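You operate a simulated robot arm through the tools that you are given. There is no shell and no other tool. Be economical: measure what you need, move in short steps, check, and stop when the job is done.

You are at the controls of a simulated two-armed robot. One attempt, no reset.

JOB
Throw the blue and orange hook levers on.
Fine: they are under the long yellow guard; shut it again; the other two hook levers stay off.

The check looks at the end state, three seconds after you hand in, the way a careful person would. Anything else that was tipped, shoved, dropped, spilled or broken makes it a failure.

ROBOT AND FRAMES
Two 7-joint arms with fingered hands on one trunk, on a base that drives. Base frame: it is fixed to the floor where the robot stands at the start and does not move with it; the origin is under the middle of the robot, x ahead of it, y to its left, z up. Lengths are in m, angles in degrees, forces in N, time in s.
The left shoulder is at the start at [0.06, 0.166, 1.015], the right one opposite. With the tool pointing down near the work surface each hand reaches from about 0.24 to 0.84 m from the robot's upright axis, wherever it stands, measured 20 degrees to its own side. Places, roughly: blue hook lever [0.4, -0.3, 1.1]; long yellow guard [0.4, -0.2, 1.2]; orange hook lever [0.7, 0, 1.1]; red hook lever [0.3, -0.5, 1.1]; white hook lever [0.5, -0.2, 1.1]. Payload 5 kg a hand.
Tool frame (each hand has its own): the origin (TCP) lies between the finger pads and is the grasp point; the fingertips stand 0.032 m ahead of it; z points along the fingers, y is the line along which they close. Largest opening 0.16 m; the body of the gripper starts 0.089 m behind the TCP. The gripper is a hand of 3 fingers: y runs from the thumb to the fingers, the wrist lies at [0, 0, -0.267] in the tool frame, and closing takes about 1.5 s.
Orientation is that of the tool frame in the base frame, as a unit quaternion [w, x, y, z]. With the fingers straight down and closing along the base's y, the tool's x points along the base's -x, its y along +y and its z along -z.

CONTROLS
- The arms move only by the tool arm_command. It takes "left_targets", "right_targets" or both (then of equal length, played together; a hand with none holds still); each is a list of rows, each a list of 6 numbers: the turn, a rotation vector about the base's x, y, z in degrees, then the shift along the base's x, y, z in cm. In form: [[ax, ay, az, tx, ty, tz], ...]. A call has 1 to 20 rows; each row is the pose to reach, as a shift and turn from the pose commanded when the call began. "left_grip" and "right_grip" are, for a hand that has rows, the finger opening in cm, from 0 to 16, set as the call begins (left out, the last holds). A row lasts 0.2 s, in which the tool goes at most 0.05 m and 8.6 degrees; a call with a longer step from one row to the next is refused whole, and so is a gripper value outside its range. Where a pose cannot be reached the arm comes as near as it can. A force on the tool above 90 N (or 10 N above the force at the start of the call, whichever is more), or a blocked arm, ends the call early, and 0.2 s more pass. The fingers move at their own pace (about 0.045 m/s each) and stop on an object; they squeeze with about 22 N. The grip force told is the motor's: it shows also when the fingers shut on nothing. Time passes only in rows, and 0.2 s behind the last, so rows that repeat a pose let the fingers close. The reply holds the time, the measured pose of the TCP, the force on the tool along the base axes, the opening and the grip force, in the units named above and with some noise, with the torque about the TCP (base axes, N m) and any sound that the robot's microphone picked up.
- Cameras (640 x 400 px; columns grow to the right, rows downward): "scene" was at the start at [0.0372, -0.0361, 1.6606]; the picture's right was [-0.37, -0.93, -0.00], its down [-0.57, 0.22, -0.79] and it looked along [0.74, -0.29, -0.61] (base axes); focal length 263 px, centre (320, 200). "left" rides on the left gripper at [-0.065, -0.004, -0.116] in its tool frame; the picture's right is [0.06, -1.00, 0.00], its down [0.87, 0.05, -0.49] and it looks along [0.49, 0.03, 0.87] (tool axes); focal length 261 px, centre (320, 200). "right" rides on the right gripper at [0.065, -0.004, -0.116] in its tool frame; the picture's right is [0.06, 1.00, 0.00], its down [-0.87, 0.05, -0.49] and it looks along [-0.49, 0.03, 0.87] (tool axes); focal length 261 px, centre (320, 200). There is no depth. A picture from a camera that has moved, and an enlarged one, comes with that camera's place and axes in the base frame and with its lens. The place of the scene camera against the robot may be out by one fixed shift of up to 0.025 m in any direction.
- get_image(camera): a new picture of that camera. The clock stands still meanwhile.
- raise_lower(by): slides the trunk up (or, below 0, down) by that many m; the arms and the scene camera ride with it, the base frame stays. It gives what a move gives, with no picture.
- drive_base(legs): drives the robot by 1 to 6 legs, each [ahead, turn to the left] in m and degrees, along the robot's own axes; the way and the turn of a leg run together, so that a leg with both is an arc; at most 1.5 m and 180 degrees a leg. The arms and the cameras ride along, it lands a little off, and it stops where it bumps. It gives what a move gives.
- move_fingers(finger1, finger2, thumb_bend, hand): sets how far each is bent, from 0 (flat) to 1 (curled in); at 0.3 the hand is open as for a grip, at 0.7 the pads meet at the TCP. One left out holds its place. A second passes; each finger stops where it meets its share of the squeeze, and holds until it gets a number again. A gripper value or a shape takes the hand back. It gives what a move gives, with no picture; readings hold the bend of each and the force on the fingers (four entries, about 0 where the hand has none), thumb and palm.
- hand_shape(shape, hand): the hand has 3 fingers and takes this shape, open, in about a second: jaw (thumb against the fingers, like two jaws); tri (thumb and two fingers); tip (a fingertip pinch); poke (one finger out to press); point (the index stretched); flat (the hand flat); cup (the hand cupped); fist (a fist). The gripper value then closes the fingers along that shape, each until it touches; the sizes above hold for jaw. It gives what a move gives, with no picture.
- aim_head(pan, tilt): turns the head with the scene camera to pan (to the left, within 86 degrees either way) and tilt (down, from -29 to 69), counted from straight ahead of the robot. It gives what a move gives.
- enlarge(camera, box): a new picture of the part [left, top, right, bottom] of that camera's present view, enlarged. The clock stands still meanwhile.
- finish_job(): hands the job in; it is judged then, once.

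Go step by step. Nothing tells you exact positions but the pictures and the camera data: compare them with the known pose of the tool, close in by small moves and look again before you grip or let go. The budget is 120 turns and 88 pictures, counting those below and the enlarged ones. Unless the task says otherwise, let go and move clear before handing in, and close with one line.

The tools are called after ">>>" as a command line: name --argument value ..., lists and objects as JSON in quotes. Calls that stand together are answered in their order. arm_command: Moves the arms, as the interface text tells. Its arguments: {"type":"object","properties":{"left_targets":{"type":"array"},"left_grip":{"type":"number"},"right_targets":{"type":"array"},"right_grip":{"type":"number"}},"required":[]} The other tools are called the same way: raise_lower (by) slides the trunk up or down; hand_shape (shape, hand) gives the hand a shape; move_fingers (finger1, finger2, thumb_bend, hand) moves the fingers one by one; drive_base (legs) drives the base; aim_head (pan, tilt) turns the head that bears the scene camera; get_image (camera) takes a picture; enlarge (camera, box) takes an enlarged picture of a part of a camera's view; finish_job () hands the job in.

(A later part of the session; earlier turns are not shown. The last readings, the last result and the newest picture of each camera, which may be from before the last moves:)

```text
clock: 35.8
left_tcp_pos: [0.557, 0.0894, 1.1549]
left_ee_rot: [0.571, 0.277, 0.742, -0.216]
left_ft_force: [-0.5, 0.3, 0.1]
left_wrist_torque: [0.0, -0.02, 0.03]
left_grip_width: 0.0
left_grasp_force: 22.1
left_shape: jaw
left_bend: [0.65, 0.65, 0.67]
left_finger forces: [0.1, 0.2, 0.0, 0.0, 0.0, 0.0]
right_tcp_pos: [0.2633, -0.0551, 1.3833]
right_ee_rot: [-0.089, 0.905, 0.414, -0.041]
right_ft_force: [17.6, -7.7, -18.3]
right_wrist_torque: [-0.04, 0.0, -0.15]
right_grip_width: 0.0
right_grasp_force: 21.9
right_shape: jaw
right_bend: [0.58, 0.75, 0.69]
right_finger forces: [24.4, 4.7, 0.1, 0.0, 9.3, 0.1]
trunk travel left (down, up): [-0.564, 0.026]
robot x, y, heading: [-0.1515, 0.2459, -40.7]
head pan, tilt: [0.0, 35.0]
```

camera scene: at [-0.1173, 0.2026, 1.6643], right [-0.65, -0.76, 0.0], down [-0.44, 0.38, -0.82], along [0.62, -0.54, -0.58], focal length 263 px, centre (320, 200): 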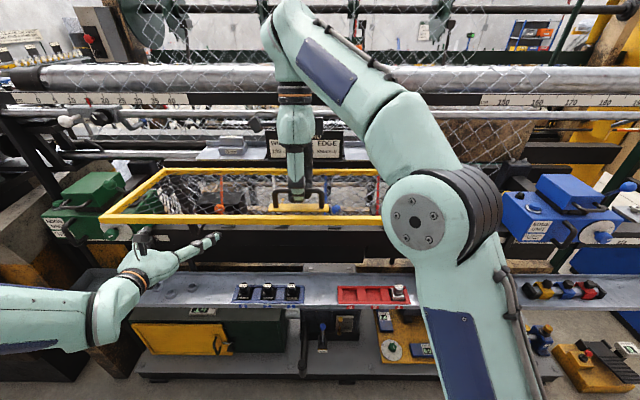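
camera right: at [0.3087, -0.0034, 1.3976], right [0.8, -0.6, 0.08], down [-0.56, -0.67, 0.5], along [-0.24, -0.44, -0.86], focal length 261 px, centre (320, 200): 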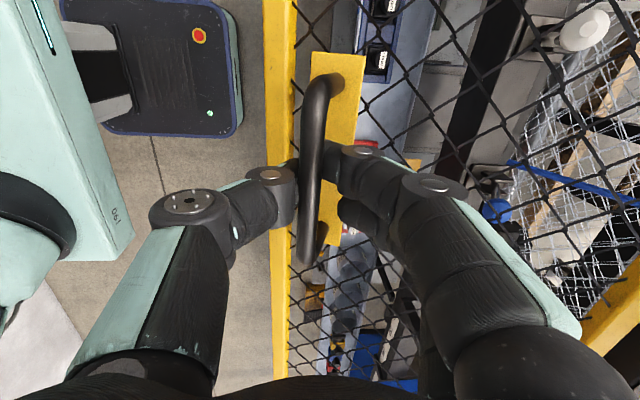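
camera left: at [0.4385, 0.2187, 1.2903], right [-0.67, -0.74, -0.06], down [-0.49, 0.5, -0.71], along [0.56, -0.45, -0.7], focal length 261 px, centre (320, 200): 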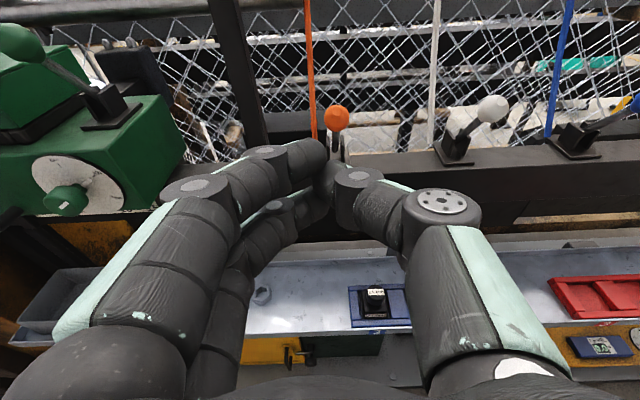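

Commands are relative to the actual pose. I'll go 9 cm closer and 2 cm down, then look.

>>> arm_command --left_targets '[[0, 0, 0, 3.4, -3, -1], [0, 0, 0, 6.8, -5.9, -2]]'

>>> get_image --camera "left"

>>> get_image --camera "scene"

```text
clock: 36.4
left_tcp_pos: [0.6249, 0.0322, 1.1358]
left_ee_rot: [0.572, 0.277, 0.741, -0.217]
left_ft_force: [-0.4, 1.0, 0.8]
left_wrist_torque: [0.0, 0.03, 0.05]
left_grip_width: 0.0002
left_grasp_force: 22.3
left_shape: jaw
left_bend: [0.65, 0.65, 0.67]
left_finger forces: [0.0, 0.0, 0.1, 0.0, 0.1, 0.1]
right_tcp_pos: [0.2639, -0.0549, 1.382]
right_ee_rot: [-0.089, 0.905, 0.414, -0.041]
right_ft_force: [17.5, -8.1, -18.5]
right_wrist_torque: [0.0, 0.0, -0.14]
right_grip_width: 0.0
right_grasp_force: 22.3
right_shape: jaw
right_bend: [0.58, 0.75, 0.69]
right_finger forces: [24.6, 4.8, 0.0, 0.0, 9.3, 0.1]
trunk travel left (down, up): [-0.564, 0.026]
robot x, y, heading: [-0.148, 0.2466, -40.7]
head pan, tilt: [0.0, 35.0]
```

```text
58 pictures are left
camera left: at [0.5503, 0.0936, 1.2292], right [-0.67, -0.74, -0.06], down [-0.49, 0.5, -0.72], along [0.56, -0.45, -0.7], focal length 261 px, centre (320, 200)
```

left: 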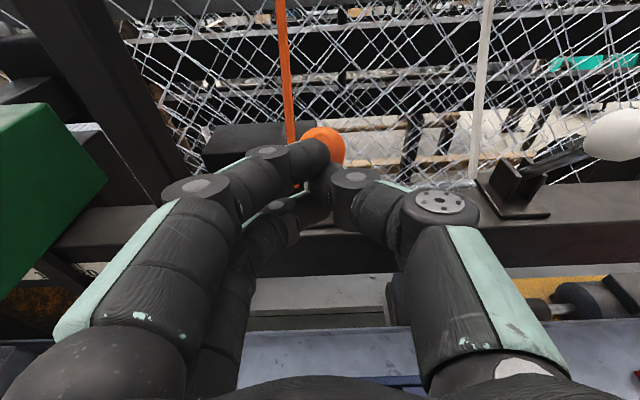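

```text
57 pictures are left
camera scene: at [-0.1186, 0.2007, 1.6644], right [-0.65, -0.76, 0.0], down [-0.44, 0.38, -0.82], along [0.62, -0.53, -0.58], focal length 263 px, centre (320, 200)
```

scene: 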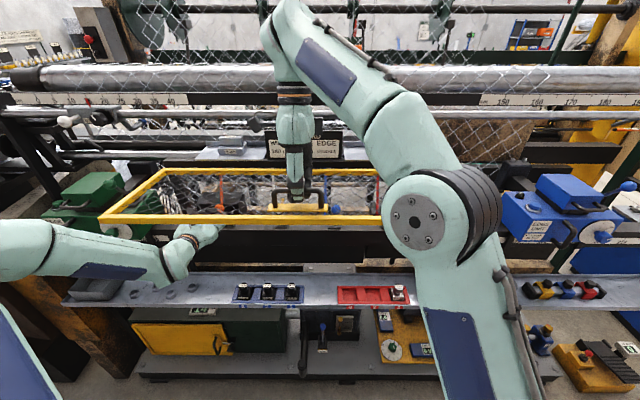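

The tip is touching or nearly touching the orange ball. I'll push away in small steps, shifting slightly right to stay clear of the orange hook strip.

>>> arm_command --left_targets '[[0, 0, 0, 0.7, -1.5, 0], [0, 0, 0, 1.8, -2.5, 0], [0, 0, 0, 2.9, -3.5, 0], [0, 0, 0, 4.1, -4.5, 0], [0, 0, 0, 5.2, -5.4, 0]]'

>>> get_image --camera "left"

```text
clock: 37.6
left_tcp_pos: [0.6678, -0.0121, 1.1406]
left_ee_rot: [0.573, 0.276, 0.741, -0.216]
left_ft_force: [-0.7, -0.2, -0.4]
left_wrist_torque: [0.0, 0.01, -0.01]
left_grip_width: 0.0002
left_grasp_force: 22.4
left_shape: jaw
left_bend: [0.66, 0.65, 0.67]
left_finger forces: [0.0, 0.0, 0.1, 0.1, 0.1, 0.0]
right_tcp_pos: [0.2575, -0.0501, 1.3859]
right_ee_rot: [-0.083, 0.906, 0.413, -0.039]
right_ft_force: [33.9, -21.1, -8.2]
right_wrist_torque: [-0.21, -0.28, -0.21]
right_grip_width: 0.0019
right_grasp_force: 22.3
right_shape: jaw
right_bend: [0.58, 0.74, 0.73]
right_finger forces: [25.6, 7.0, 0.1, 0.0, 1.4, 0.0]
trunk travel left (down, up): [-0.564, 0.026]
robot x, y, heading: [-0.1528, 0.2442, -40.5]
head pan, tilt: [0.0, 35.0]
```

```text
56 pictures are left
camera left: at [0.5943, 0.0468, 1.233], right [-0.67, -0.74, -0.06], down [-0.49, 0.49, -0.72], along [0.56, -0.45, -0.69], focal length 261 px, centre (320, 200)
```

left: 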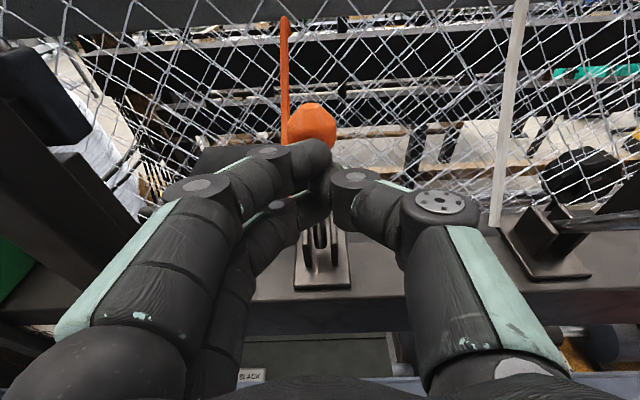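

The orange lever has gone over to the far side. The right hand's load shifted, so I'll back the left hand out now and check both.

>>> arm_command --left_targets '[[0, 0, 0, -2.3, 2, 0], [0, 0, 0, -5.3, 4.6, 0], [0, 0, 0, -8.8, 7.7, 0], [0, 0, 0, -11.5, 10.2, 2]]'

>>> get_image --camera "left"

>>> get_image --camera "right"

>>> get_image --camera "scene"

```text
clock: 38.6
left_tcp_pos: [0.5583, 0.0802, 1.1582]
left_ee_rot: [0.571, 0.278, 0.741, -0.217]
left_ft_force: [0.2, 0.6, -0.2]
left_wrist_torque: [-0.02, 0.01, -0.02]
left_grip_width: 0.0
left_grasp_force: 21.9
left_shape: jaw
left_bend: [0.66, 0.65, 0.67]
left_finger forces: [0.1, 0.0, 0.0, 0.1, 0.0, 0.0]
right_tcp_pos: [0.2628, -0.0555, 1.3828]
right_ee_rot: [-0.088, 0.905, 0.414, -0.04]
right_ft_force: [6.8, -10.4, -12.5]
right_wrist_torque: [-0.08, 0.17, -0.35]
right_grip_width: 0.0
right_grasp_force: 22.2
right_shape: jaw
right_bend: [0.61, 0.76, 0.72]
right_finger forces: [18.4, 1.7, 0.1, 0.0, 8.2, 0.0]
trunk travel left (down, up): [-0.564, 0.026]
robot x, y, heading: [-0.1552, 0.2474, -41.0]
head pan, tilt: [0.0, 35.0]
```

```text
55 pictures are left
camera left: at [0.4833, 0.1406, 1.2524], right [-0.67, -0.74, -0.06], down [-0.49, 0.5, -0.72], along [0.56, -0.45, -0.7], focal length 261 px, centre (320, 200)
```

left: 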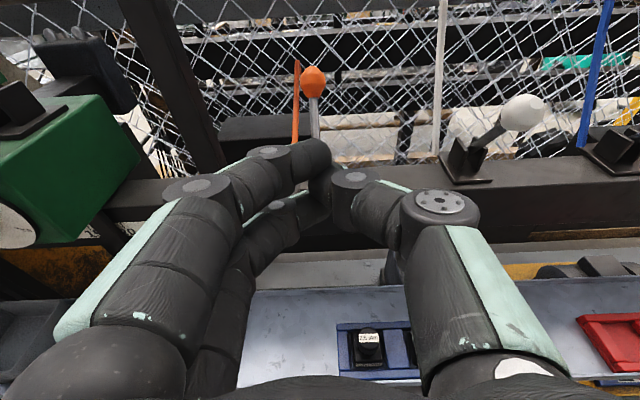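

```text
54 pictures are left
camera right: at [0.3197, -0.0179, 1.4967], right [0.78, -0.6, -0.19], down [-0.46, -0.75, 0.47], along [-0.43, -0.28, -0.86], focal length 261 px, centre (320, 200)
```

right: 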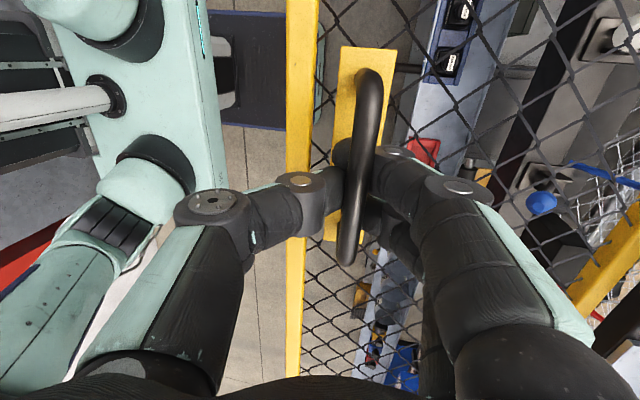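

```text
53 pictures are left
camera scene: at [-0.1193, 0.2005, 1.6643], right [-0.65, -0.76, 0.0], down [-0.44, 0.38, -0.82], along [0.62, -0.53, -0.58], focal length 263 px, centre (320, 200)
```

scene: 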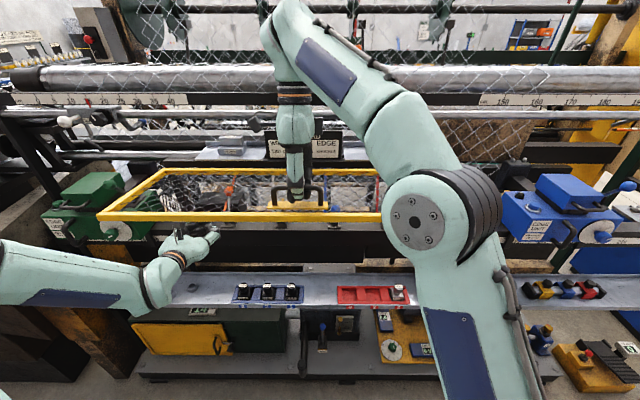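

The orange lever is thrown and its hook has dropped. My tilted hand seems to have brushed the guard, so I'll level it. Next I'll slide the left hand right, in front of the row, to line up with blue.

>>> arm_command --left_targets '[[-4.6, -5.3, 0, -1.5, 1.3, 0], [-9.2, -10.6, 0, -3, 2.6, -1], [-9.2, -10.6, 0, -5.9, -0.8, -1.5], [-9.2, -10.6, 0, -8.9, -4.1, -2], [-9.2, -10.6, 0, -11.8, -7.5, -2.5], [-9.2, -10.6, 0, -14.7, -10.9, -3], [-9.2, -10.6, 0, -17.7, -14.3, -3], [-9.2, -10.6, 0, -20.6, -17.6, -3], [-9.2, -10.6, 0, -23.5, -21, -3], [-9.2, -10.6, 0, -26.5, -24.4, -3]]'

>>> get_image --camera "left"

>>> get_image --camera "scene"

```text
clock: 40.8
left_tcp_pos: [0.2915, -0.163, 1.1302]
left_ee_rot: [0.657, 0.25, 0.667, -0.248]
left_ft_force: [-0.8, 0.6, 0.3]
left_wrist_torque: [0.02, 0.02, -0.02]
left_grip_width: 0.0002
left_grasp_force: 21.5
left_shape: jaw
left_bend: [0.66, 0.65, 0.67]
left_finger forces: [0.0, 0.0, 0.1, 0.0, 0.1, 0.0]
left hand out of reach, approached as far as the arm can: row 3, 4, 5, 6
right_tcp_pos: [0.2624, -0.0543, 1.3826]
right_ee_rot: [-0.089, 0.905, 0.413, -0.039]
right_ft_force: [16.9, -9.6, -4.5]
right_wrist_torque: [-0.06, 0.01, -0.21]
right_grip_width: 0.0
right_grasp_force: 22.2
right_shape: jaw
right_bend: [0.62, 0.76, 0.73]
right_finger forces: [20.6, 1.3, 0.0, 0.0, 4.9, 0.1]
trunk travel left (down, up): [-0.564, 0.026]
robot x, y, heading: [-0.1526, 0.2506, -40.8]
head pan, tilt: [0.0, 35.0]
```

```text
52 pictures are left
camera left: at [0.2025, -0.0904, 1.1963], right [-0.66, -0.75, -0.06], down [-0.34, 0.37, -0.86], along [0.67, -0.55, -0.5], focal length 261 px, centre (320, 200)
```

left: 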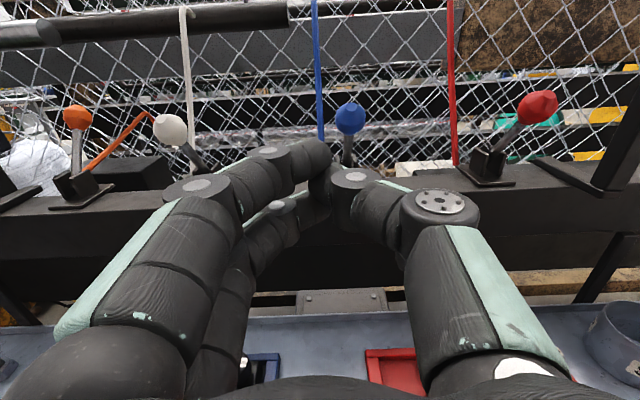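

```text
51 pictures are left
camera scene: at [-0.1196, 0.201, 1.6647], right [-0.65, -0.76, 0.0], down [-0.44, 0.38, -0.82], along [0.62, -0.54, -0.58], focal length 263 px, centre (320, 200)
```

scene: 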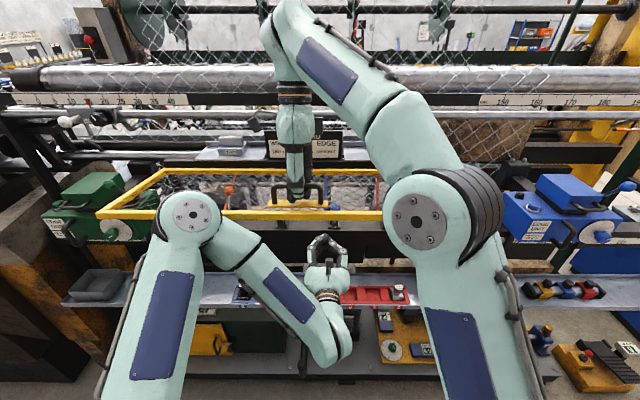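

All four levers are visible now, and blue is about 18 cm ahead and 4 cm right of the TCP. I'll approach to just short of it.

>>> arm_command --left_targets '[[0, 0, 0, -1.3, -1.5, 0], [0, 0, 0, -2.6, -3, 0], [0, 0, 0, 0.4, -5.6, 0], [0, 0, 0, 3.4, -8.2, 0], [0, 0, 0, 5.7, -10.2, 0]]'

>>> get_image --camera "left"

```text
clock: 42.0
left_tcp_pos: [0.3533, -0.2648, 1.1251]
left_ee_rot: [0.657, 0.25, 0.666, -0.249]
left_ft_force: [-0.1, -0.5, -0.4]
left_wrist_torque: [0.01, -0.01, 0.02]
left_grip_width: 0.0
left_grasp_force: 22.1
left_shape: jaw
left_bend: [0.66, 0.65, 0.67]
left_finger forces: [0.1, 0.1, 0.0, 0.1, 0.1, 0.0]
right_tcp_pos: [0.2621, -0.0534, 1.3821]
right_ee_rot: [-0.088, 0.905, 0.414, -0.042]
right_ft_force: [12.8, -7.1, -10.5]
right_wrist_torque: [-0.02, 0.1, -0.17]
right_grip_width: 0.0
right_grasp_force: 22.0
right_shape: jaw
right_bend: [0.62, 0.76, 0.73]
right_finger forces: [22.3, 1.0, 0.0, 0.0, 6.9, 0.0]
trunk travel left (down, up): [-0.564, 0.026]
robot x, y, heading: [-0.1531, 0.2466, -40.7]
head pan, tilt: [0.0, 35.0]
```

```text
50 pictures are left
camera left: at [0.2628, -0.1923, 1.1936], right [-0.66, -0.75, -0.06], down [-0.34, 0.37, -0.86], along [0.67, -0.55, -0.5], focal length 261 px, centre (320, 200)
```

left: 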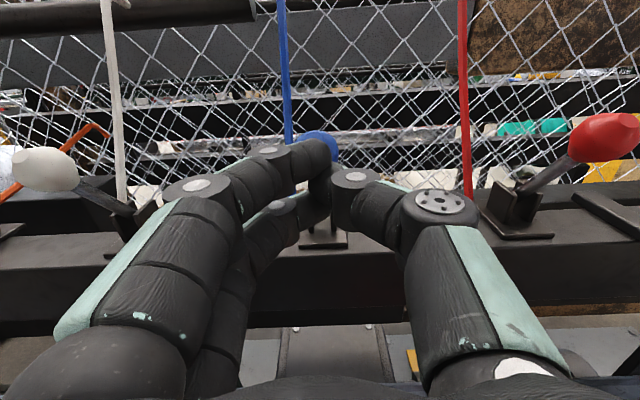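

The wedge is centred on the blue ball. I'll push it over.

>>> arm_command --left_targets '[[0, 0, 0, 1.1, -1.0, 0], [0, 0, 0, 2.3, -2.0, 0.2], [0, 0, 0, 3.4, -3.0, 0.4], [0, 0, 0, 4.5, -3.9, 0.5], [0, 0, 0, 5.7, -4.9, 0.5], [0, 0, 0, 6.6, -5.7, 0.5]]'

>>> get_image --camera "left"

```text
clock: 43.6
left_tcp_pos: [0.3887, -0.3169, 1.1496]
left_ee_rot: [0.658, 0.256, 0.659, -0.26]
left_ft_force: [-4.9, -1.4, 1.5]
left_wrist_torque: [-0.02, 0.05, -0.14]
left_grip_width: 0.0001
left_grasp_force: 22.0
left_shape: jaw
left_bend: [0.66, 0.66, 0.67]
left_finger forces: [0.0, 0.0, 0.0, 0.1, 0.0, 0.0]
right_tcp_pos: [0.2499, -0.0457, 1.3884]
right_ee_rot: [-0.072, 0.906, 0.415, -0.038]
right_ft_force: [56.6, -25.1, 16.3]
right_wrist_torque: [-0.18, -1.21, -0.01]
right_grip_width: 0.0067
right_grasp_force: 21.9
right_shape: jaw
right_bend: [0.62, 0.75, 0.74]
right_finger forces: [54.2, 8.3, 0.0, 0.1, 0.0, 0.0]
trunk travel left (down, up): [-0.564, 0.026]
robot x, y, heading: [-0.1526, 0.2483, -40.4]
head pan, tilt: [0.0, 35.0]
stopped in row 6 (left hand): the arm was blocked; the commanded pose is now the measured one
```

```text
49 pictures are left
camera left: at [0.3003, -0.2406, 1.2146], right [-0.68, -0.73, -0.06], down [-0.33, 0.37, -0.87], along [0.66, -0.57, -0.49], focal length 261 px, centre (320, 200)
```

left: 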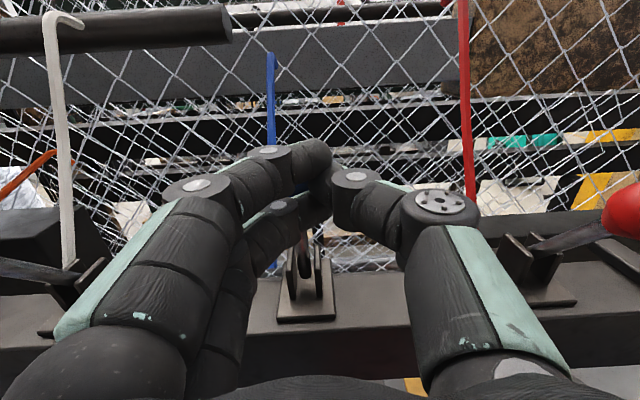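

The blue lever appears to have gone over, but the left arm (probably the elbow) pushed against the guard. I'll back off along the same path right away and check.

>>> arm_command --left_targets '[[0, 0, 0, -1.5, 1.3, -0.3], [0, 0, 0, -3, 2.6, -0.8], [0, 0, 0, -5.3, 4.6, -1.5], [0, 0, 0, -8.3, 7.2, -2], [0, 0, 0, -11, 10, -2]]'

>>> get_image --camera "left"

>>> get_image --camera "right"

>>> get_image --camera "scene"

```text
clock: 44.8
left_tcp_pos: [0.2953, -0.2259, 1.1146]
left_ee_rot: [0.656, 0.255, 0.664, -0.254]
left_ft_force: [-0.8, -0.3, -0.1]
left_wrist_torque: [0.01, 0.0, -0.06]
left_grip_width: 0.0
left_grasp_force: 22.2
left_shape: jaw
left_bend: [0.66, 0.65, 0.67]
left_finger forces: [0.0, 0.1, 0.0, 0.0, 0.0, 0.0]
right_tcp_pos: [0.2639, -0.0581, 1.3802]
right_ee_rot: [-0.085, 0.904, 0.416, -0.043]
right_ft_force: [1.9, -7.3, -9.3]
right_wrist_torque: [0.0, 0.18, -0.18]
right_grip_width: 0.0
right_grasp_force: 22.0
right_shape: jaw
right_bend: [0.61, 0.76, 0.73]
right_finger forces: [10.7, 0.0, 0.0, 0.1, 0.0, 0.1]
trunk travel left (down, up): [-0.564, 0.026]
robot x, y, heading: [-0.1518, 0.2479, -41.1]
head pan, tilt: [0.0, 35.0]
```

```text
48 pictures are left
camera left: at [0.2065, -0.151, 1.1823], right [-0.67, -0.74, -0.06], down [-0.34, 0.37, -0.86], along [0.66, -0.56, -0.5], focal length 261 px, centre (320, 200)
```

left: 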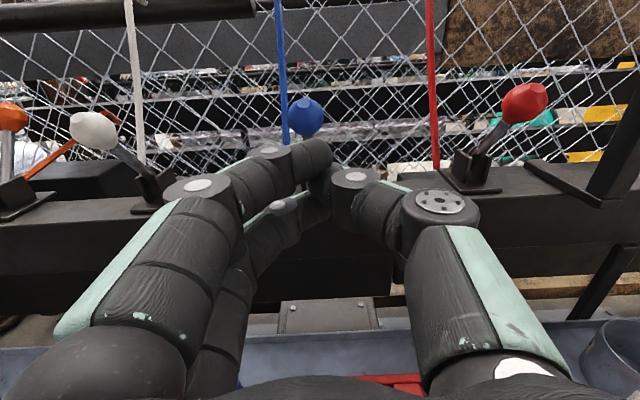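

```text
47 pictures are left
camera right: at [0.3203, -0.0193, 1.4948], right [0.78, -0.59, -0.19], down [-0.45, -0.75, 0.48], along [-0.42, -0.29, -0.86], focal length 261 px, centre (320, 200)
```

right: 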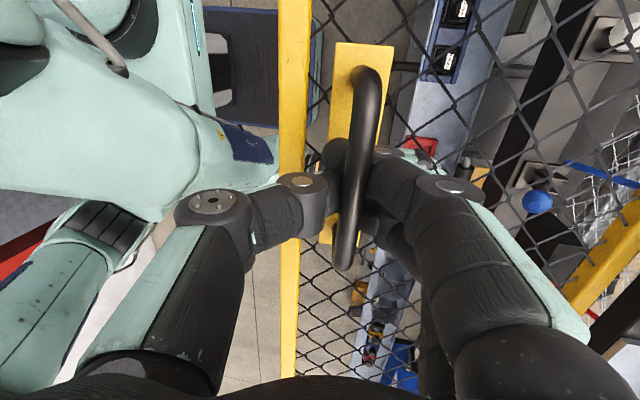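

```text
46 pictures are left
camera scene: at [-0.1212, 0.2028, 1.6644], right [-0.65, -0.76, 0.0], down [-0.43, 0.38, -0.82], along [0.62, -0.54, -0.57], focal length 263 px, centre (320, 200)
```

scene: 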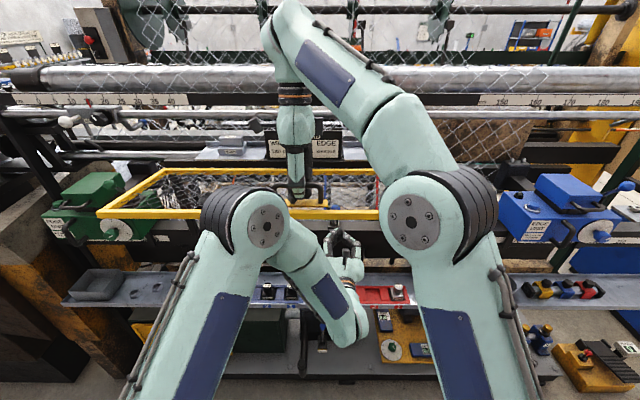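

The blue hook looks as if it sprang back. I'll zoom in to check.

>>> enlarge --camera "left" --box '[230, 60, 390, 160]'

>>> enlarge --camera "left" --box '[0, 60, 200, 230]'

```text
4.00 times, centred on (310, 110) of left
camera zoom: at [0.2065, -0.151, 1.1823], right [-0.67, -0.74, -0.06], down [-0.34, 0.37, -0.86], along [0.66, -0.56, -0.5], focal length 1043 px, centre (360, 560)
```

zoom: 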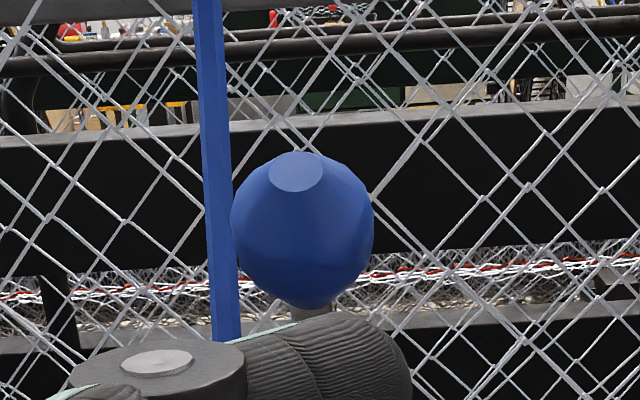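

```text
2.35 times, centred on (100, 145) of left
camera zoom: at [0.2065, -0.151, 1.1823], right [-0.67, -0.74, -0.06], down [-0.34, 0.37, -0.86], along [0.66, -0.56, -0.5], focal length 613 px, centre (838, 329)
```

zoom: 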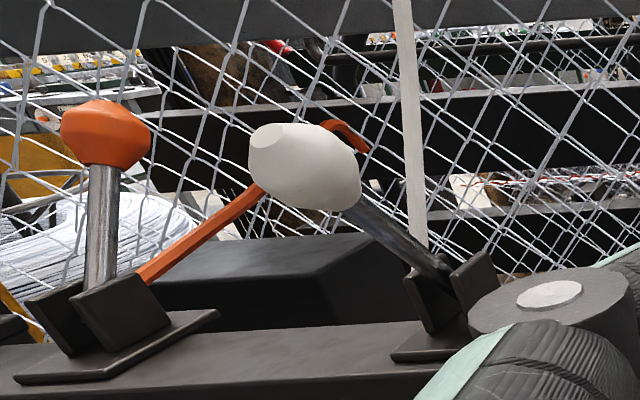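

Blue is still off: its facet and hook are unchanged, because the left elbow hit the guard about 1–2 cm before the lever passed centre. I'll turn the hand (wrist lower, yawed a bit left) to drop and straighten the elbow, then look.

>>> arm_command --left_targets '[[-2.6, -3, 6, 0, 0, 0], [-5.2, -6, 12, 0, 0, 0], [-7.9, -9.1, 18, 0, 0, 0], [-7.9, -9.1, 18, 0, 0, 0]]'

>>> get_image --camera "scene"

>>> get_image --camera "left"

```text
clock: 45.8
left_tcp_pos: [0.2957, -0.2261, 1.1134]
left_ee_rot: [0.753, 0.121, 0.623, -0.171]
left_ft_force: [-0.1, -0.9, -0.3]
left_wrist_torque: [0.02, 0.02, 0.02]
left_grip_width: 0.0001
left_grasp_force: 22.0
left_shape: jaw
left_bend: [0.66, 0.65, 0.67]
left_finger forces: [0.0, 0.1, 0.1, 0.0, 0.0, 0.0]
right_tcp_pos: [0.2617, -0.0573, 1.3811]
right_ee_rot: [-0.084, 0.905, 0.416, -0.041]
right_ft_force: [7.0, -2.5, -12.9]
right_wrist_torque: [0.03, 0.23, -0.08]
right_grip_width: 0.0002
right_grasp_force: 22.0
right_shape: jaw
right_bend: [0.61, 0.76, 0.73]
right_finger forces: [12.5, 0.0, 0.1, 0.0, 0.1, 0.0]
trunk travel left (down, up): [-0.564, 0.026]
robot x, y, heading: [-0.1537, 0.2428, -40.6]
head pan, tilt: [0.0, 35.0]
```

```text
43 pictures are left
camera scene: at [-0.1212, 0.2023, 1.6644], right [-0.65, -0.76, 0.0], down [-0.43, 0.38, -0.82], along [0.62, -0.54, -0.57], focal length 263 px, centre (320, 200)
```

scene: 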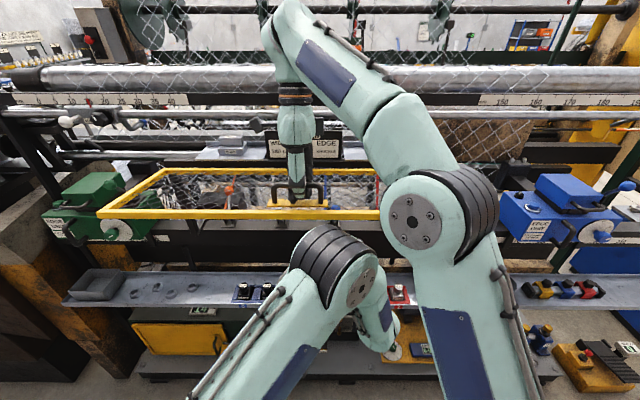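

```text
42 pictures are left
camera left: at [0.1795, -0.1769, 1.1559], right [-0.4, -0.92, -0.03], down [-0.28, 0.15, -0.95], along [0.87, -0.37, -0.31], focal length 261 px, centre (320, 200)
```

left: 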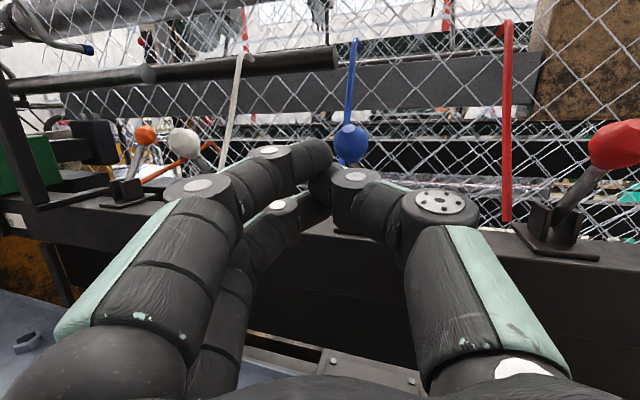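

The elbow is lower and clear of the guard edge now. I'll push blue again with this posture.

>>> arm_command --left_targets '[[0, 0, 0, 2.5, -3.2, 0.8], [0, 0, 0, 5.5, -5.8, 0.8], [0, 0, 0, 7.05, -7.2, 1.0], [0, 0, 0, 8.55, -8.5, 1.2], [0, 0, 0, 9.7, -9.45, 1.2], [0, 0, 0, 10.8, -10.4, 1.2], [0, 0, 0, 11.4, -11, 1.2]]'

>>> get_image --camera "left"

>>> get_image --camera "scene"

```text
clock: 47.4
left_tcp_pos: [0.4121, -0.3367, 1.1245]
left_ee_rot: [0.753, 0.121, 0.624, -0.171]
left_ft_force: [-0.6, 0.3, 0.2]
left_wrist_torque: [0.0, 0.02, 0.03]
left_grip_width: 0.0
left_grasp_force: 22.2
left_shape: jaw
left_bend: [0.66, 0.65, 0.67]
left_finger forces: [0.0, 0.0, 0.0, 0.0, 0.0, 0.1]
right_tcp_pos: [0.2635, -0.0581, 1.3811]
right_ee_rot: [-0.085, 0.905, 0.415, -0.041]
right_ft_force: [3.9, -3.0, -12.9]
right_wrist_torque: [0.02, 0.3, -0.13]
right_grip_width: 0.0002
right_grasp_force: 21.9
right_shape: jaw
right_bend: [0.61, 0.76, 0.73]
right_finger forces: [12.4, 0.1, 0.0, 0.0, 0.1, 0.0]
trunk travel left (down, up): [-0.564, 0.026]
robot x, y, heading: [-0.1521, 0.2486, -40.9]
head pan, tilt: [0.0, 35.0]
```

```text
41 pictures are left
camera left: at [0.295, -0.2875, 1.1677], right [-0.4, -0.92, -0.03], down [-0.28, 0.15, -0.95], along [0.87, -0.37, -0.31], focal length 261 px, centre (320, 200)
```

left: 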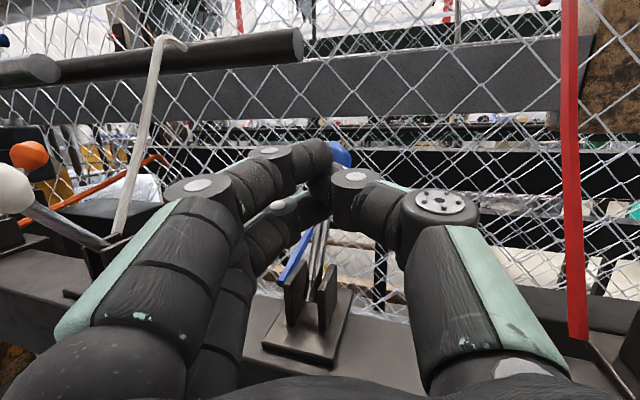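

```text
40 pictures are left
camera scene: at [-0.121, 0.2024, 1.6644], right [-0.65, -0.76, 0.0], down [-0.43, 0.38, -0.82], along [0.62, -0.54, -0.57], focal length 263 px, centre (320, 200)
```

scene: 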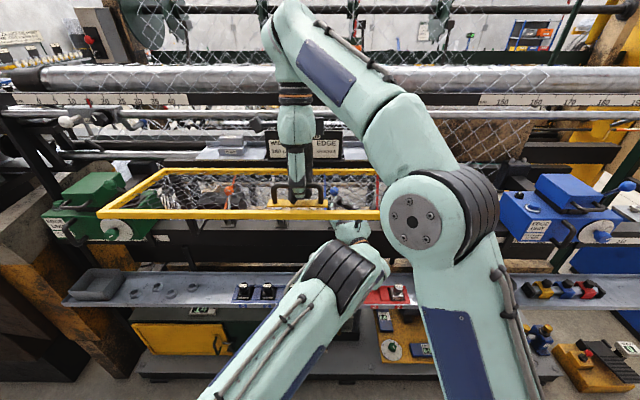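

The blue lever went over without touching the guard, and its hook folded back like orange's. I'll retreat the left hand along the same line and verify.

>>> arm_command --left_targets '[[0, 0, 0, -3, 2.6, 0], [0, 0, 0, -6, 5.2, 0], [0, 0, 0, -9, 7.8, 0], [0, 0, 0, -12, 10.4, 0]]'

>>> get_image --camera "left"

```text
clock: 48.4
left_tcp_pos: [0.3985, -0.1761, 1.0936]
left_ee_rot: [0.746, 0.066, 0.656, -0.097]
left_ft_force: [0.0, -0.2, -0.1]
left_wrist_torque: [0.0, 0.02, 0.03]
left_grip_width: 0.0
left_grasp_force: 22.5
left_shape: jaw
left_bend: [0.66, 0.65, 0.67]
left_finger forces: [0.1, 0.0, 0.0, 0.0, 0.1, 0.1]
right_tcp_pos: [0.2598, -0.0621, 1.3878]
right_ee_rot: [-0.086, 0.908, 0.408, -0.035]
right_ft_force: [14.7, 7.2, -12.6]
right_wrist_torque: [0.08, 0.12, 0.07]
right_grip_width: 0.0
right_grasp_force: 21.9
right_shape: jaw
right_bend: [0.61, 0.76, 0.73]
right_finger forces: [11.3, 0.0, 0.0, 0.0, 15.3, 0.1]
trunk travel left (down, up): [-0.564, 0.026]
robot x, y, heading: [-0.1539, 0.2477, -40.6]
head pan, tilt: [0.0, 35.0]
stopped in row 4 (left hand): the arm was blocked; the commanded pose is now the measured one
```

```text
39 pictures are left
camera left: at [0.2773, -0.1503, 1.1435], right [-0.22, -0.97, -0.03], down [-0.36, 0.11, -0.93], along [0.91, -0.2, -0.37], focal length 261 px, centre (320, 200)
```

left: 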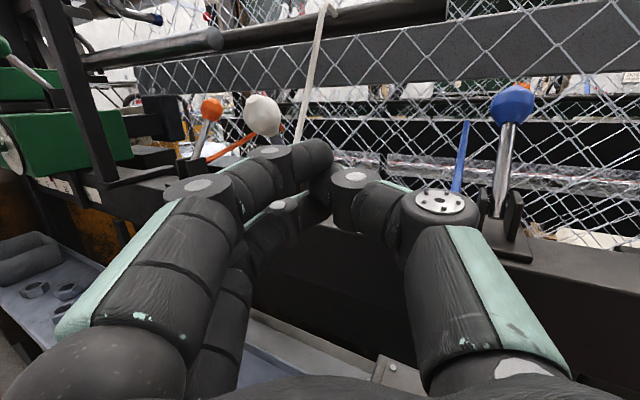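

Blue is on. But the retreat bent sideways and the arm was blocked, so I'll look at the whole scene before moving.

>>> get_image --camera "scene"

>>> get_image --camera "right"

```text
38 pictures are left
camera scene: at [-0.1194, 0.2036, 1.6646], right [-0.65, -0.76, 0.0], down [-0.44, 0.37, -0.82], along [0.62, -0.53, -0.57], focal length 263 px, centre (320, 200)
```

scene: 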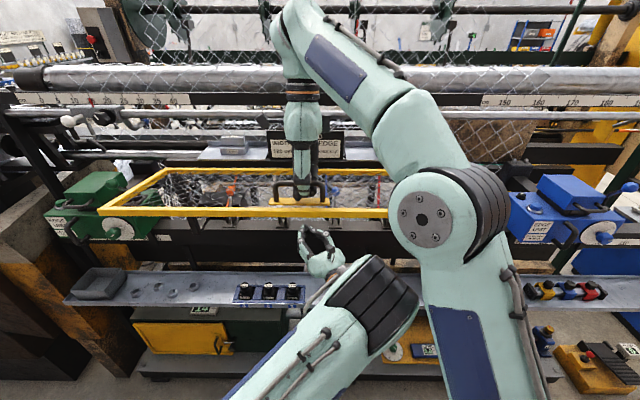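

```text
37 pictures are left
camera right: at [0.3167, -0.0277, 1.5014], right [0.78, -0.6, -0.18], down [-0.47, -0.75, 0.47], along [-0.42, -0.28, -0.86], focal length 261 px, centre (320, 200)
```

right: 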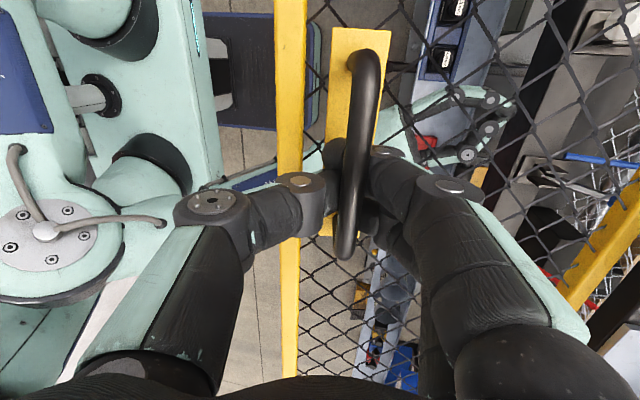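

The left elbow is leaning on the right upper arm. I'll yaw the left hand back and shift left to swing the elbow away.

>>> arm_command --left_targets '[[0, 0, -6, 0.3, 0.6, 0], [0, 0, -12, 0.5, 1.2, 0.5], [0, 0, -18, 0.8, 1.8, 1], [0, 0, -24, 1, 2.4, 1.5], [0, 0, -30, 1.2, 2.9, 2]]'

>>> get_image --camera "scene"

```text
clock: 49.6
left_tcp_pos: [0.4102, -0.1486, 1.1133]
left_ee_rot: [0.695, 0.235, 0.616, -0.287]
left_ft_force: [0.0, -0.1, -0.1]
left_wrist_torque: [-0.03, -0.01, 0.0]
left_grip_width: 0.0
left_grasp_force: 22.1
left_shape: jaw
left_bend: [0.66, 0.65, 0.67]
left_finger forces: [0.1, 0.0, 0.0, 0.1, 0.1, 0.0]
right_tcp_pos: [0.2599, -0.0657, 1.3859]
right_ee_rot: [-0.083, 0.908, 0.409, -0.035]
right_ft_force: [5.0, -7.7, -7.0]
right_wrist_torque: [0.01, 0.11, -0.23]
right_grip_width: 0.0001
right_grasp_force: 22.1
right_shape: jaw
right_bend: [0.62, 0.76, 0.73]
right_finger forces: [10.9, 0.0, 0.0, 0.1, 0.1, 0.1]
trunk travel left (down, up): [-0.564, 0.026]
robot x, y, heading: [-0.1531, 0.2459, -40.5]
head pan, tilt: [0.0, 35.0]
```

```text
36 pictures are left
camera scene: at [-0.121, 0.2023, 1.6645], right [-0.65, -0.76, 0.0], down [-0.43, 0.38, -0.82], along [0.62, -0.53, -0.57], focal length 263 px, centre (320, 200)
```

scene: 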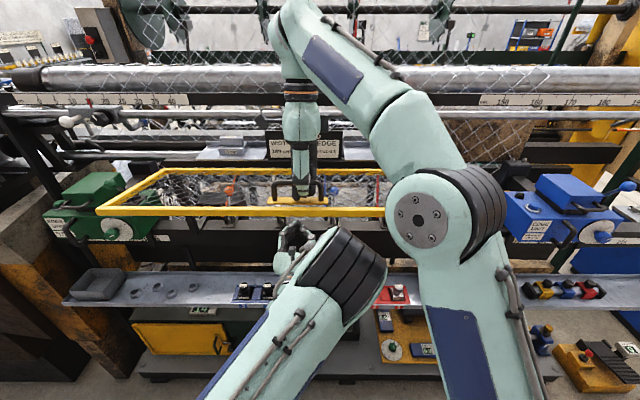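

The elbow is clear. I'll slide the left hand left, in front of the row and well short of the white ball, toward the far-left side.

>>> arm_command --left_targets '[[0, 0, 0, 2.57, 3.57, 0], [0, 0, 0, 5.14, 7.14, 0], [0, 0, 0, 7.7, 10.7, 0], [0, 0, 0, 10.3, 14.3, 0], [0, 0, 0, 12.9, 17.9, 0], [0, 0, 0, 15.4, 21.4, 0], [0, 0, 0, 18, 25, 0], [0, 0, 0, 20.6, 28.6, 0]]'

>>> get_image --camera "scene"

>>> get_image --camera "left"

```text
clock: 51.4
left_tcp_pos: [0.6168, 0.1397, 1.1159]
left_ee_rot: [0.696, 0.234, 0.615, -0.288]
left_ft_force: [-0.1, -0.2, 0.3]
left_wrist_torque: [-0.02, -0.02, 0.0]
left_grip_width: 0.0
left_grasp_force: 22.3
left_shape: jaw
left_bend: [0.66, 0.65, 0.67]
left_finger forces: [0.0, 0.0, 0.1, 0.1, 0.1, 0.0]
right_tcp_pos: [0.2594, -0.0656, 1.388]
right_ee_rot: [-0.084, 0.909, 0.407, -0.034]
right_ft_force: [7.1, -4.4, -15.8]
right_wrist_torque: [0.03, 0.32, -0.11]
right_grip_width: 0.0
right_grasp_force: 21.8
right_shape: jaw
right_bend: [0.62, 0.76, 0.73]
right_finger forces: [12.6, 0.1, 0.0, 0.0, 0.0, 0.0]
trunk travel left (down, up): [-0.564, 0.026]
robot x, y, heading: [-0.1546, 0.2457, -40.6]
head pan, tilt: [0.0, 35.0]
```

```text
35 pictures are left
camera scene: at [-0.12, 0.2049, 1.6644], right [-0.65, -0.76, 0.0], down [-0.44, 0.37, -0.82], along [0.62, -0.53, -0.57], focal length 263 px, centre (320, 200)
```

scene: 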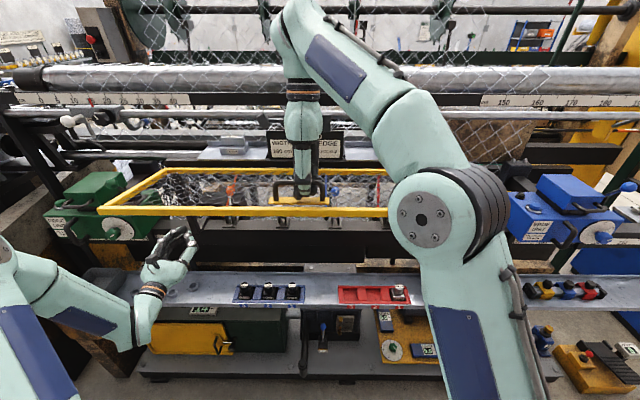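

```text
34 pictures are left
camera left: at [0.5239, 0.2232, 1.1658], right [-0.68, -0.73, -0.03], down [-0.25, 0.28, -0.93], along [0.69, -0.63, -0.37], focal length 261 px, centre (320, 200)
```

left: 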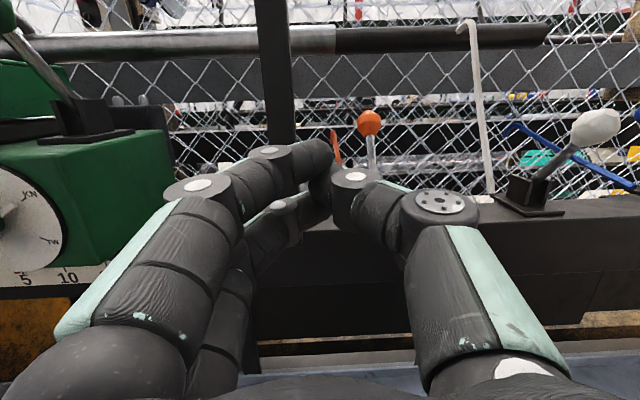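

Orange and blue are both on, with white and red untouched. I'll move the left hand back and left, clear of the guard's swing.

>>> arm_command --left_targets '[[0, 0, 0, -1, 3.5, 0], [0, 0, 0, -1, 7, -1], [0, 0, 0, 0, 10.4, -2], [0, 0, 0, 0.5, 12.8, -3]]'

>>> get_image --camera "scene"

```text
clock: 52.4
left_tcp_pos: [0.6218, 0.264, 1.0843]
left_ee_rot: [0.695, 0.234, 0.616, -0.287]
left_ft_force: [0.5, 0.3, -0.1]
left_wrist_torque: [-0.02, 0.03, 0.0]
left_grip_width: 0.0
left_grasp_force: 21.9
left_shape: jaw
left_bend: [0.66, 0.65, 0.67]
left_finger forces: [0.0, 0.1, 0.0, 0.0, 0.1, 0.0]
right_tcp_pos: [0.2596, -0.0651, 1.3864]
right_ee_rot: [-0.084, 0.909, 0.408, -0.034]
right_ft_force: [7.4, -2.5, -14.0]
right_wrist_torque: [0.04, 0.26, -0.08]
right_grip_width: 0.0
right_grasp_force: 21.8
right_shape: jaw
right_bend: [0.61, 0.76, 0.73]
right_finger forces: [11.5, 0.0, 0.0, 0.0, 0.0, 0.0]
trunk travel left (down, up): [-0.564, 0.026]
robot x, y, heading: [-0.1519, 0.2448, -40.9]
head pan, tilt: [0.0, 35.0]
```

```text
33 pictures are left
camera scene: at [-0.1202, 0.2035, 1.6645], right [-0.65, -0.76, 0.0], down [-0.44, 0.37, -0.82], along [0.62, -0.53, -0.57], focal length 263 px, centre (320, 200)
```

scene: 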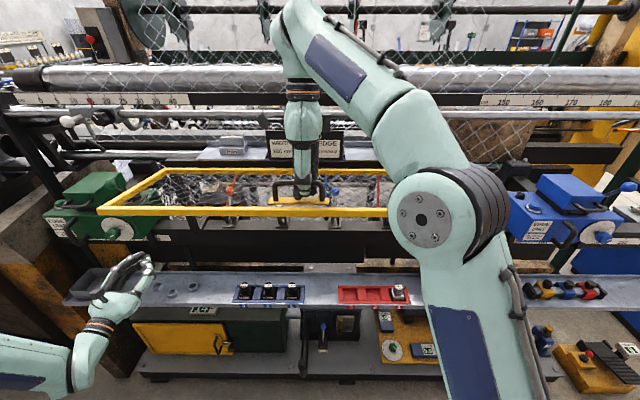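

The left hand is clear. Now I'll close the guard by reversing the arc with the right hand, first back to about 70°.

>>> arm_command --right_targets '[[-2, -2.3, 0, -0.2, 0.2, -2], [-4, -4.5, 0, -0.4, 0.3, -4], [-6, -6.8, 0, -0.3, 0.25, -6], [-8, -9, 0, 0, 0, -8], [-9.8, -11.3, 0, 0.7, -0.6, -10.4]]'

>>> get_image --camera "scene"

>>> get_image --camera "right"

```text
clock: 53.6
left_tcp_pos: [0.6182, 0.266, 1.0855]
left_ee_rot: [0.697, 0.233, 0.614, -0.288]
left_ft_force: [-0.6, -0.8, -0.6]
left_wrist_torque: [0.0, -0.05, 0.01]
left_grip_width: 0.0002
left_grasp_force: 21.6
left_shape: jaw
left_bend: [0.66, 0.65, 0.67]
left_finger forces: [0.1, 0.0, 0.1, 0.0, 0.1, 0.0]
right_tcp_pos: [0.2603, -0.065, 1.2849]
right_ee_rot: [0.033, 0.911, 0.41, 0.021]
right_ft_force: [-15.0, 12.8, -1.0]
right_wrist_torque: [-0.01, -0.06, 0.02]
right_grip_width: 0.0003
right_grasp_force: 21.8
right_shape: jaw
right_bend: [0.62, 0.76, 0.75]
right_finger forces: [0.0, 0.0, 0.1, 0.0, 3.6, 0.1]
trunk travel left (down, up): [-0.564, 0.026]
robot x, y, heading: [-0.1551, 0.2492, -40.5]
head pan, tilt: [0.0, 35.0]
```

```text
32 pictures are left
camera scene: at [-0.1247, 0.2061, 1.6646], right [-0.65, -0.76, 0.0], down [-0.43, 0.37, -0.82], along [0.62, -0.53, -0.57], focal length 263 px, centre (320, 200)
```

scene: 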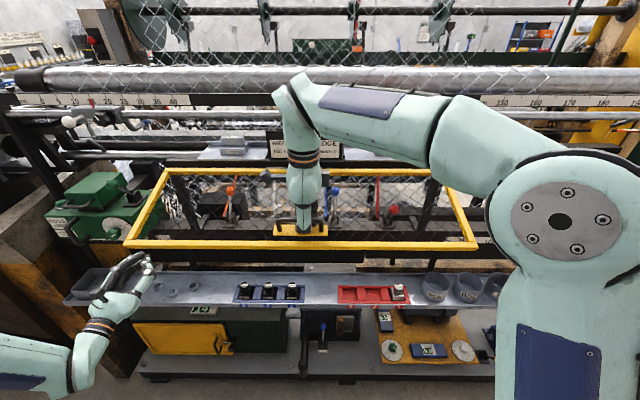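

```text
31 pictures are left
camera right: at [0.2939, -0.0107, 1.4007], right [0.79, -0.61, 0.08], down [-0.57, -0.67, 0.48], along [-0.25, -0.42, -0.87], focal length 261 px, centre (320, 200)
```

right: 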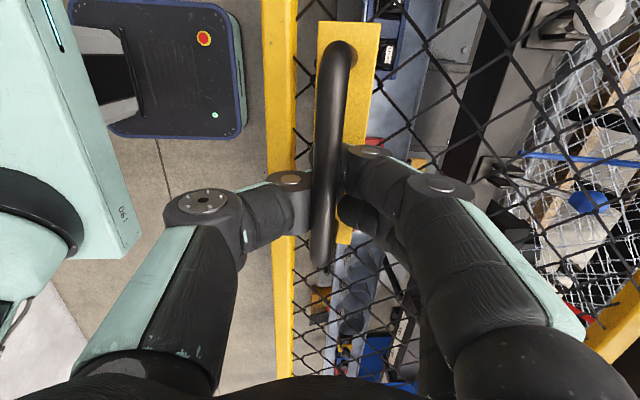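

The guard follows the hand. I'll continue closing to about 30°.

>>> arm_command --right_targets '[[-3.3, -3.8, 0, 0.3, -0.26, -1.8], [-6.6, -7.6, 0, 0.7, -0.6, -3.6], [-9.8, -11.3, 0, 1.2, -1.1, -5.4], [-13.1, -15.1, 0, 1.9, -1.6, -7.1], [-16.4, -18.9, 0, 2.6, -2.3, -8.7], [-19.7, -22.7, 0, 3.5, -3.0, -10.3], [-22.9, -26.4, 0, 4.45, -3.9, -11.7], [-26.2, -30.2, 0, 5.5, -4.8, -13.05]]'

>>> get_image --camera "right"

```text
clock: 55.4
left_tcp_pos: [0.6181, 0.2639, 1.0854]
left_ee_rot: [0.696, 0.234, 0.615, -0.288]
left_ft_force: [-0.5, -0.3, -0.2]
left_wrist_torque: [0.0, 0.0, -0.03]
left_grip_width: 0.0002
left_grasp_force: 22.0
left_shape: jaw
left_bend: [0.66, 0.65, 0.67]
left_finger forces: [0.0, 0.1, 0.0, 0.0, 0.0, 0.0]
right_tcp_pos: [0.3158, -0.1157, 1.1513]
right_ee_rot: [0.339, 0.844, 0.382, 0.163]
right_ft_force: [-25.0, 23.2, -28.6]
right_wrist_torque: [-0.14, -0.2, 0.01]
right_grip_width: 0.0025
right_grasp_force: 21.6
right_shape: jaw
right_bend: [0.61, 0.76, 0.76]
right_finger forces: [0.0, 0.9, 0.0, 0.0, 30.1, 0.1]
trunk travel left (down, up): [-0.564, 0.026]
robot x, y, heading: [-0.156, 0.2446, -40.8]
head pan, tilt: [0.0, 35.0]
```

```text
30 pictures are left
camera right: at [0.2962, -0.013, 1.2322], right [0.57, -0.43, 0.7], down [-0.8, -0.46, 0.38], along [0.16, -0.78, -0.61], focal length 261 px, centre (320, 200)
```

right: 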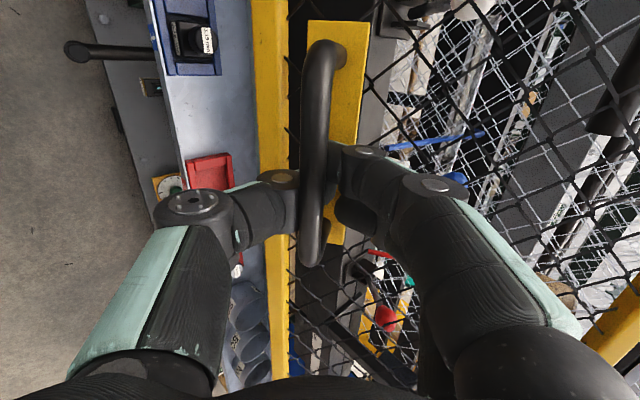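

It's at about 30°. I'll close it the rest of the way, with a small extra push at the end.

>>> arm_command --right_targets '[[-3.3, -3.8, 0, 1.05, -0.9, -1.2], [-6.6, -7.6, 0, 2.2, -1.9, -2.3], [-9.8, -11.3, 0, 3.4, -2.95, -3.3], [-13.1, -15.1, 0, 4.65, -4.05, -4.1], [-16.4, -18.9, 0, 5.95, -5.2, -4.75], [-19.7, -22.7, 0, 7.3, -6.35, -5.3], [-19.7, -22.7, 0, 7.8, -6.8, -5.3]]'

>>> get_image --camera "right"

>>> get_image --camera "scene"

```text
clock: 57.0
left_tcp_pos: [0.6206, 0.2648, 1.0854]
left_ee_rot: [0.697, 0.233, 0.615, -0.287]
left_ft_force: [0.1, 0.1, 1.0]
left_wrist_torque: [0.0, 0.04, -0.05]
left_grip_width: 0.0
left_grasp_force: 21.4
left_shape: jaw
left_bend: [0.66, 0.65, 0.67]
left_finger forces: [0.1, 0.0, 0.0, 0.0, 0.0, 0.1]
right_tcp_pos: [0.3969, -0.1868, 1.0978]
right_ee_rot: [0.547, 0.725, 0.331, 0.257]
right_ft_force: [-15.5, 14.6, -25.1]
right_wrist_torque: [-0.28, -0.31, -0.12]
right_grip_width: 0.0019
right_grasp_force: 22.1
right_shape: jaw
right_bend: [0.62, 0.77, 0.76]
right_finger forces: [0.0, 6.4, 0.0, 0.0, 26.2, 0.0]
trunk travel left (down, up): [-0.564, 0.026]
robot x, y, heading: [-0.1522, 0.2459, -40.6]
head pan, tilt: [0.0, 35.0]
```

```text
29 pictures are left
camera right: at [0.3549, -0.0647, 1.1247], right [0.24, -0.14, 0.96], down [-0.91, -0.36, 0.17], along [0.33, -0.92, -0.21], focal length 261 px, centre (320, 200)
```

right: 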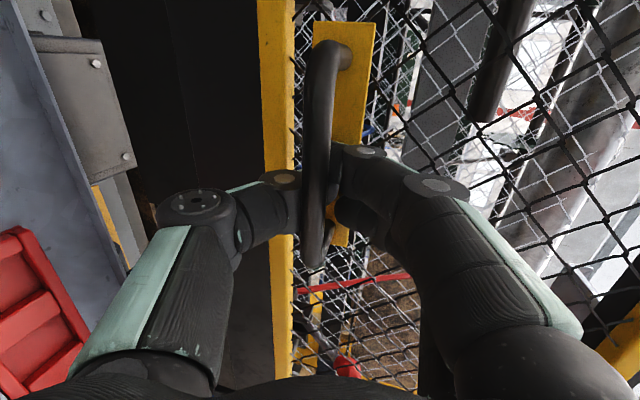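

```text
28 pictures are left
camera scene: at [-0.1222, 0.2045, 1.6644], right [-0.65, -0.76, 0.0], down [-0.43, 0.37, -0.82], along [0.62, -0.53, -0.57], focal length 263 px, centre (320, 200)
```

scene: 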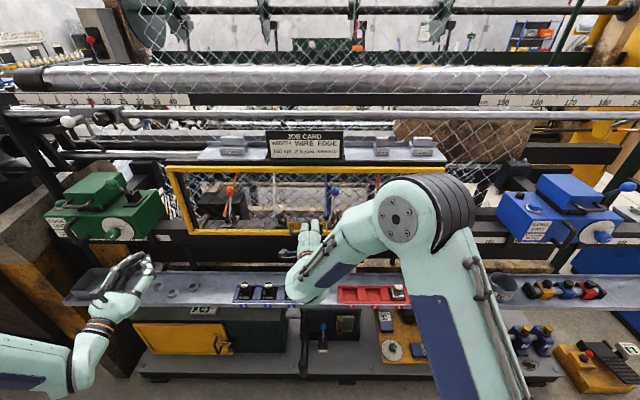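

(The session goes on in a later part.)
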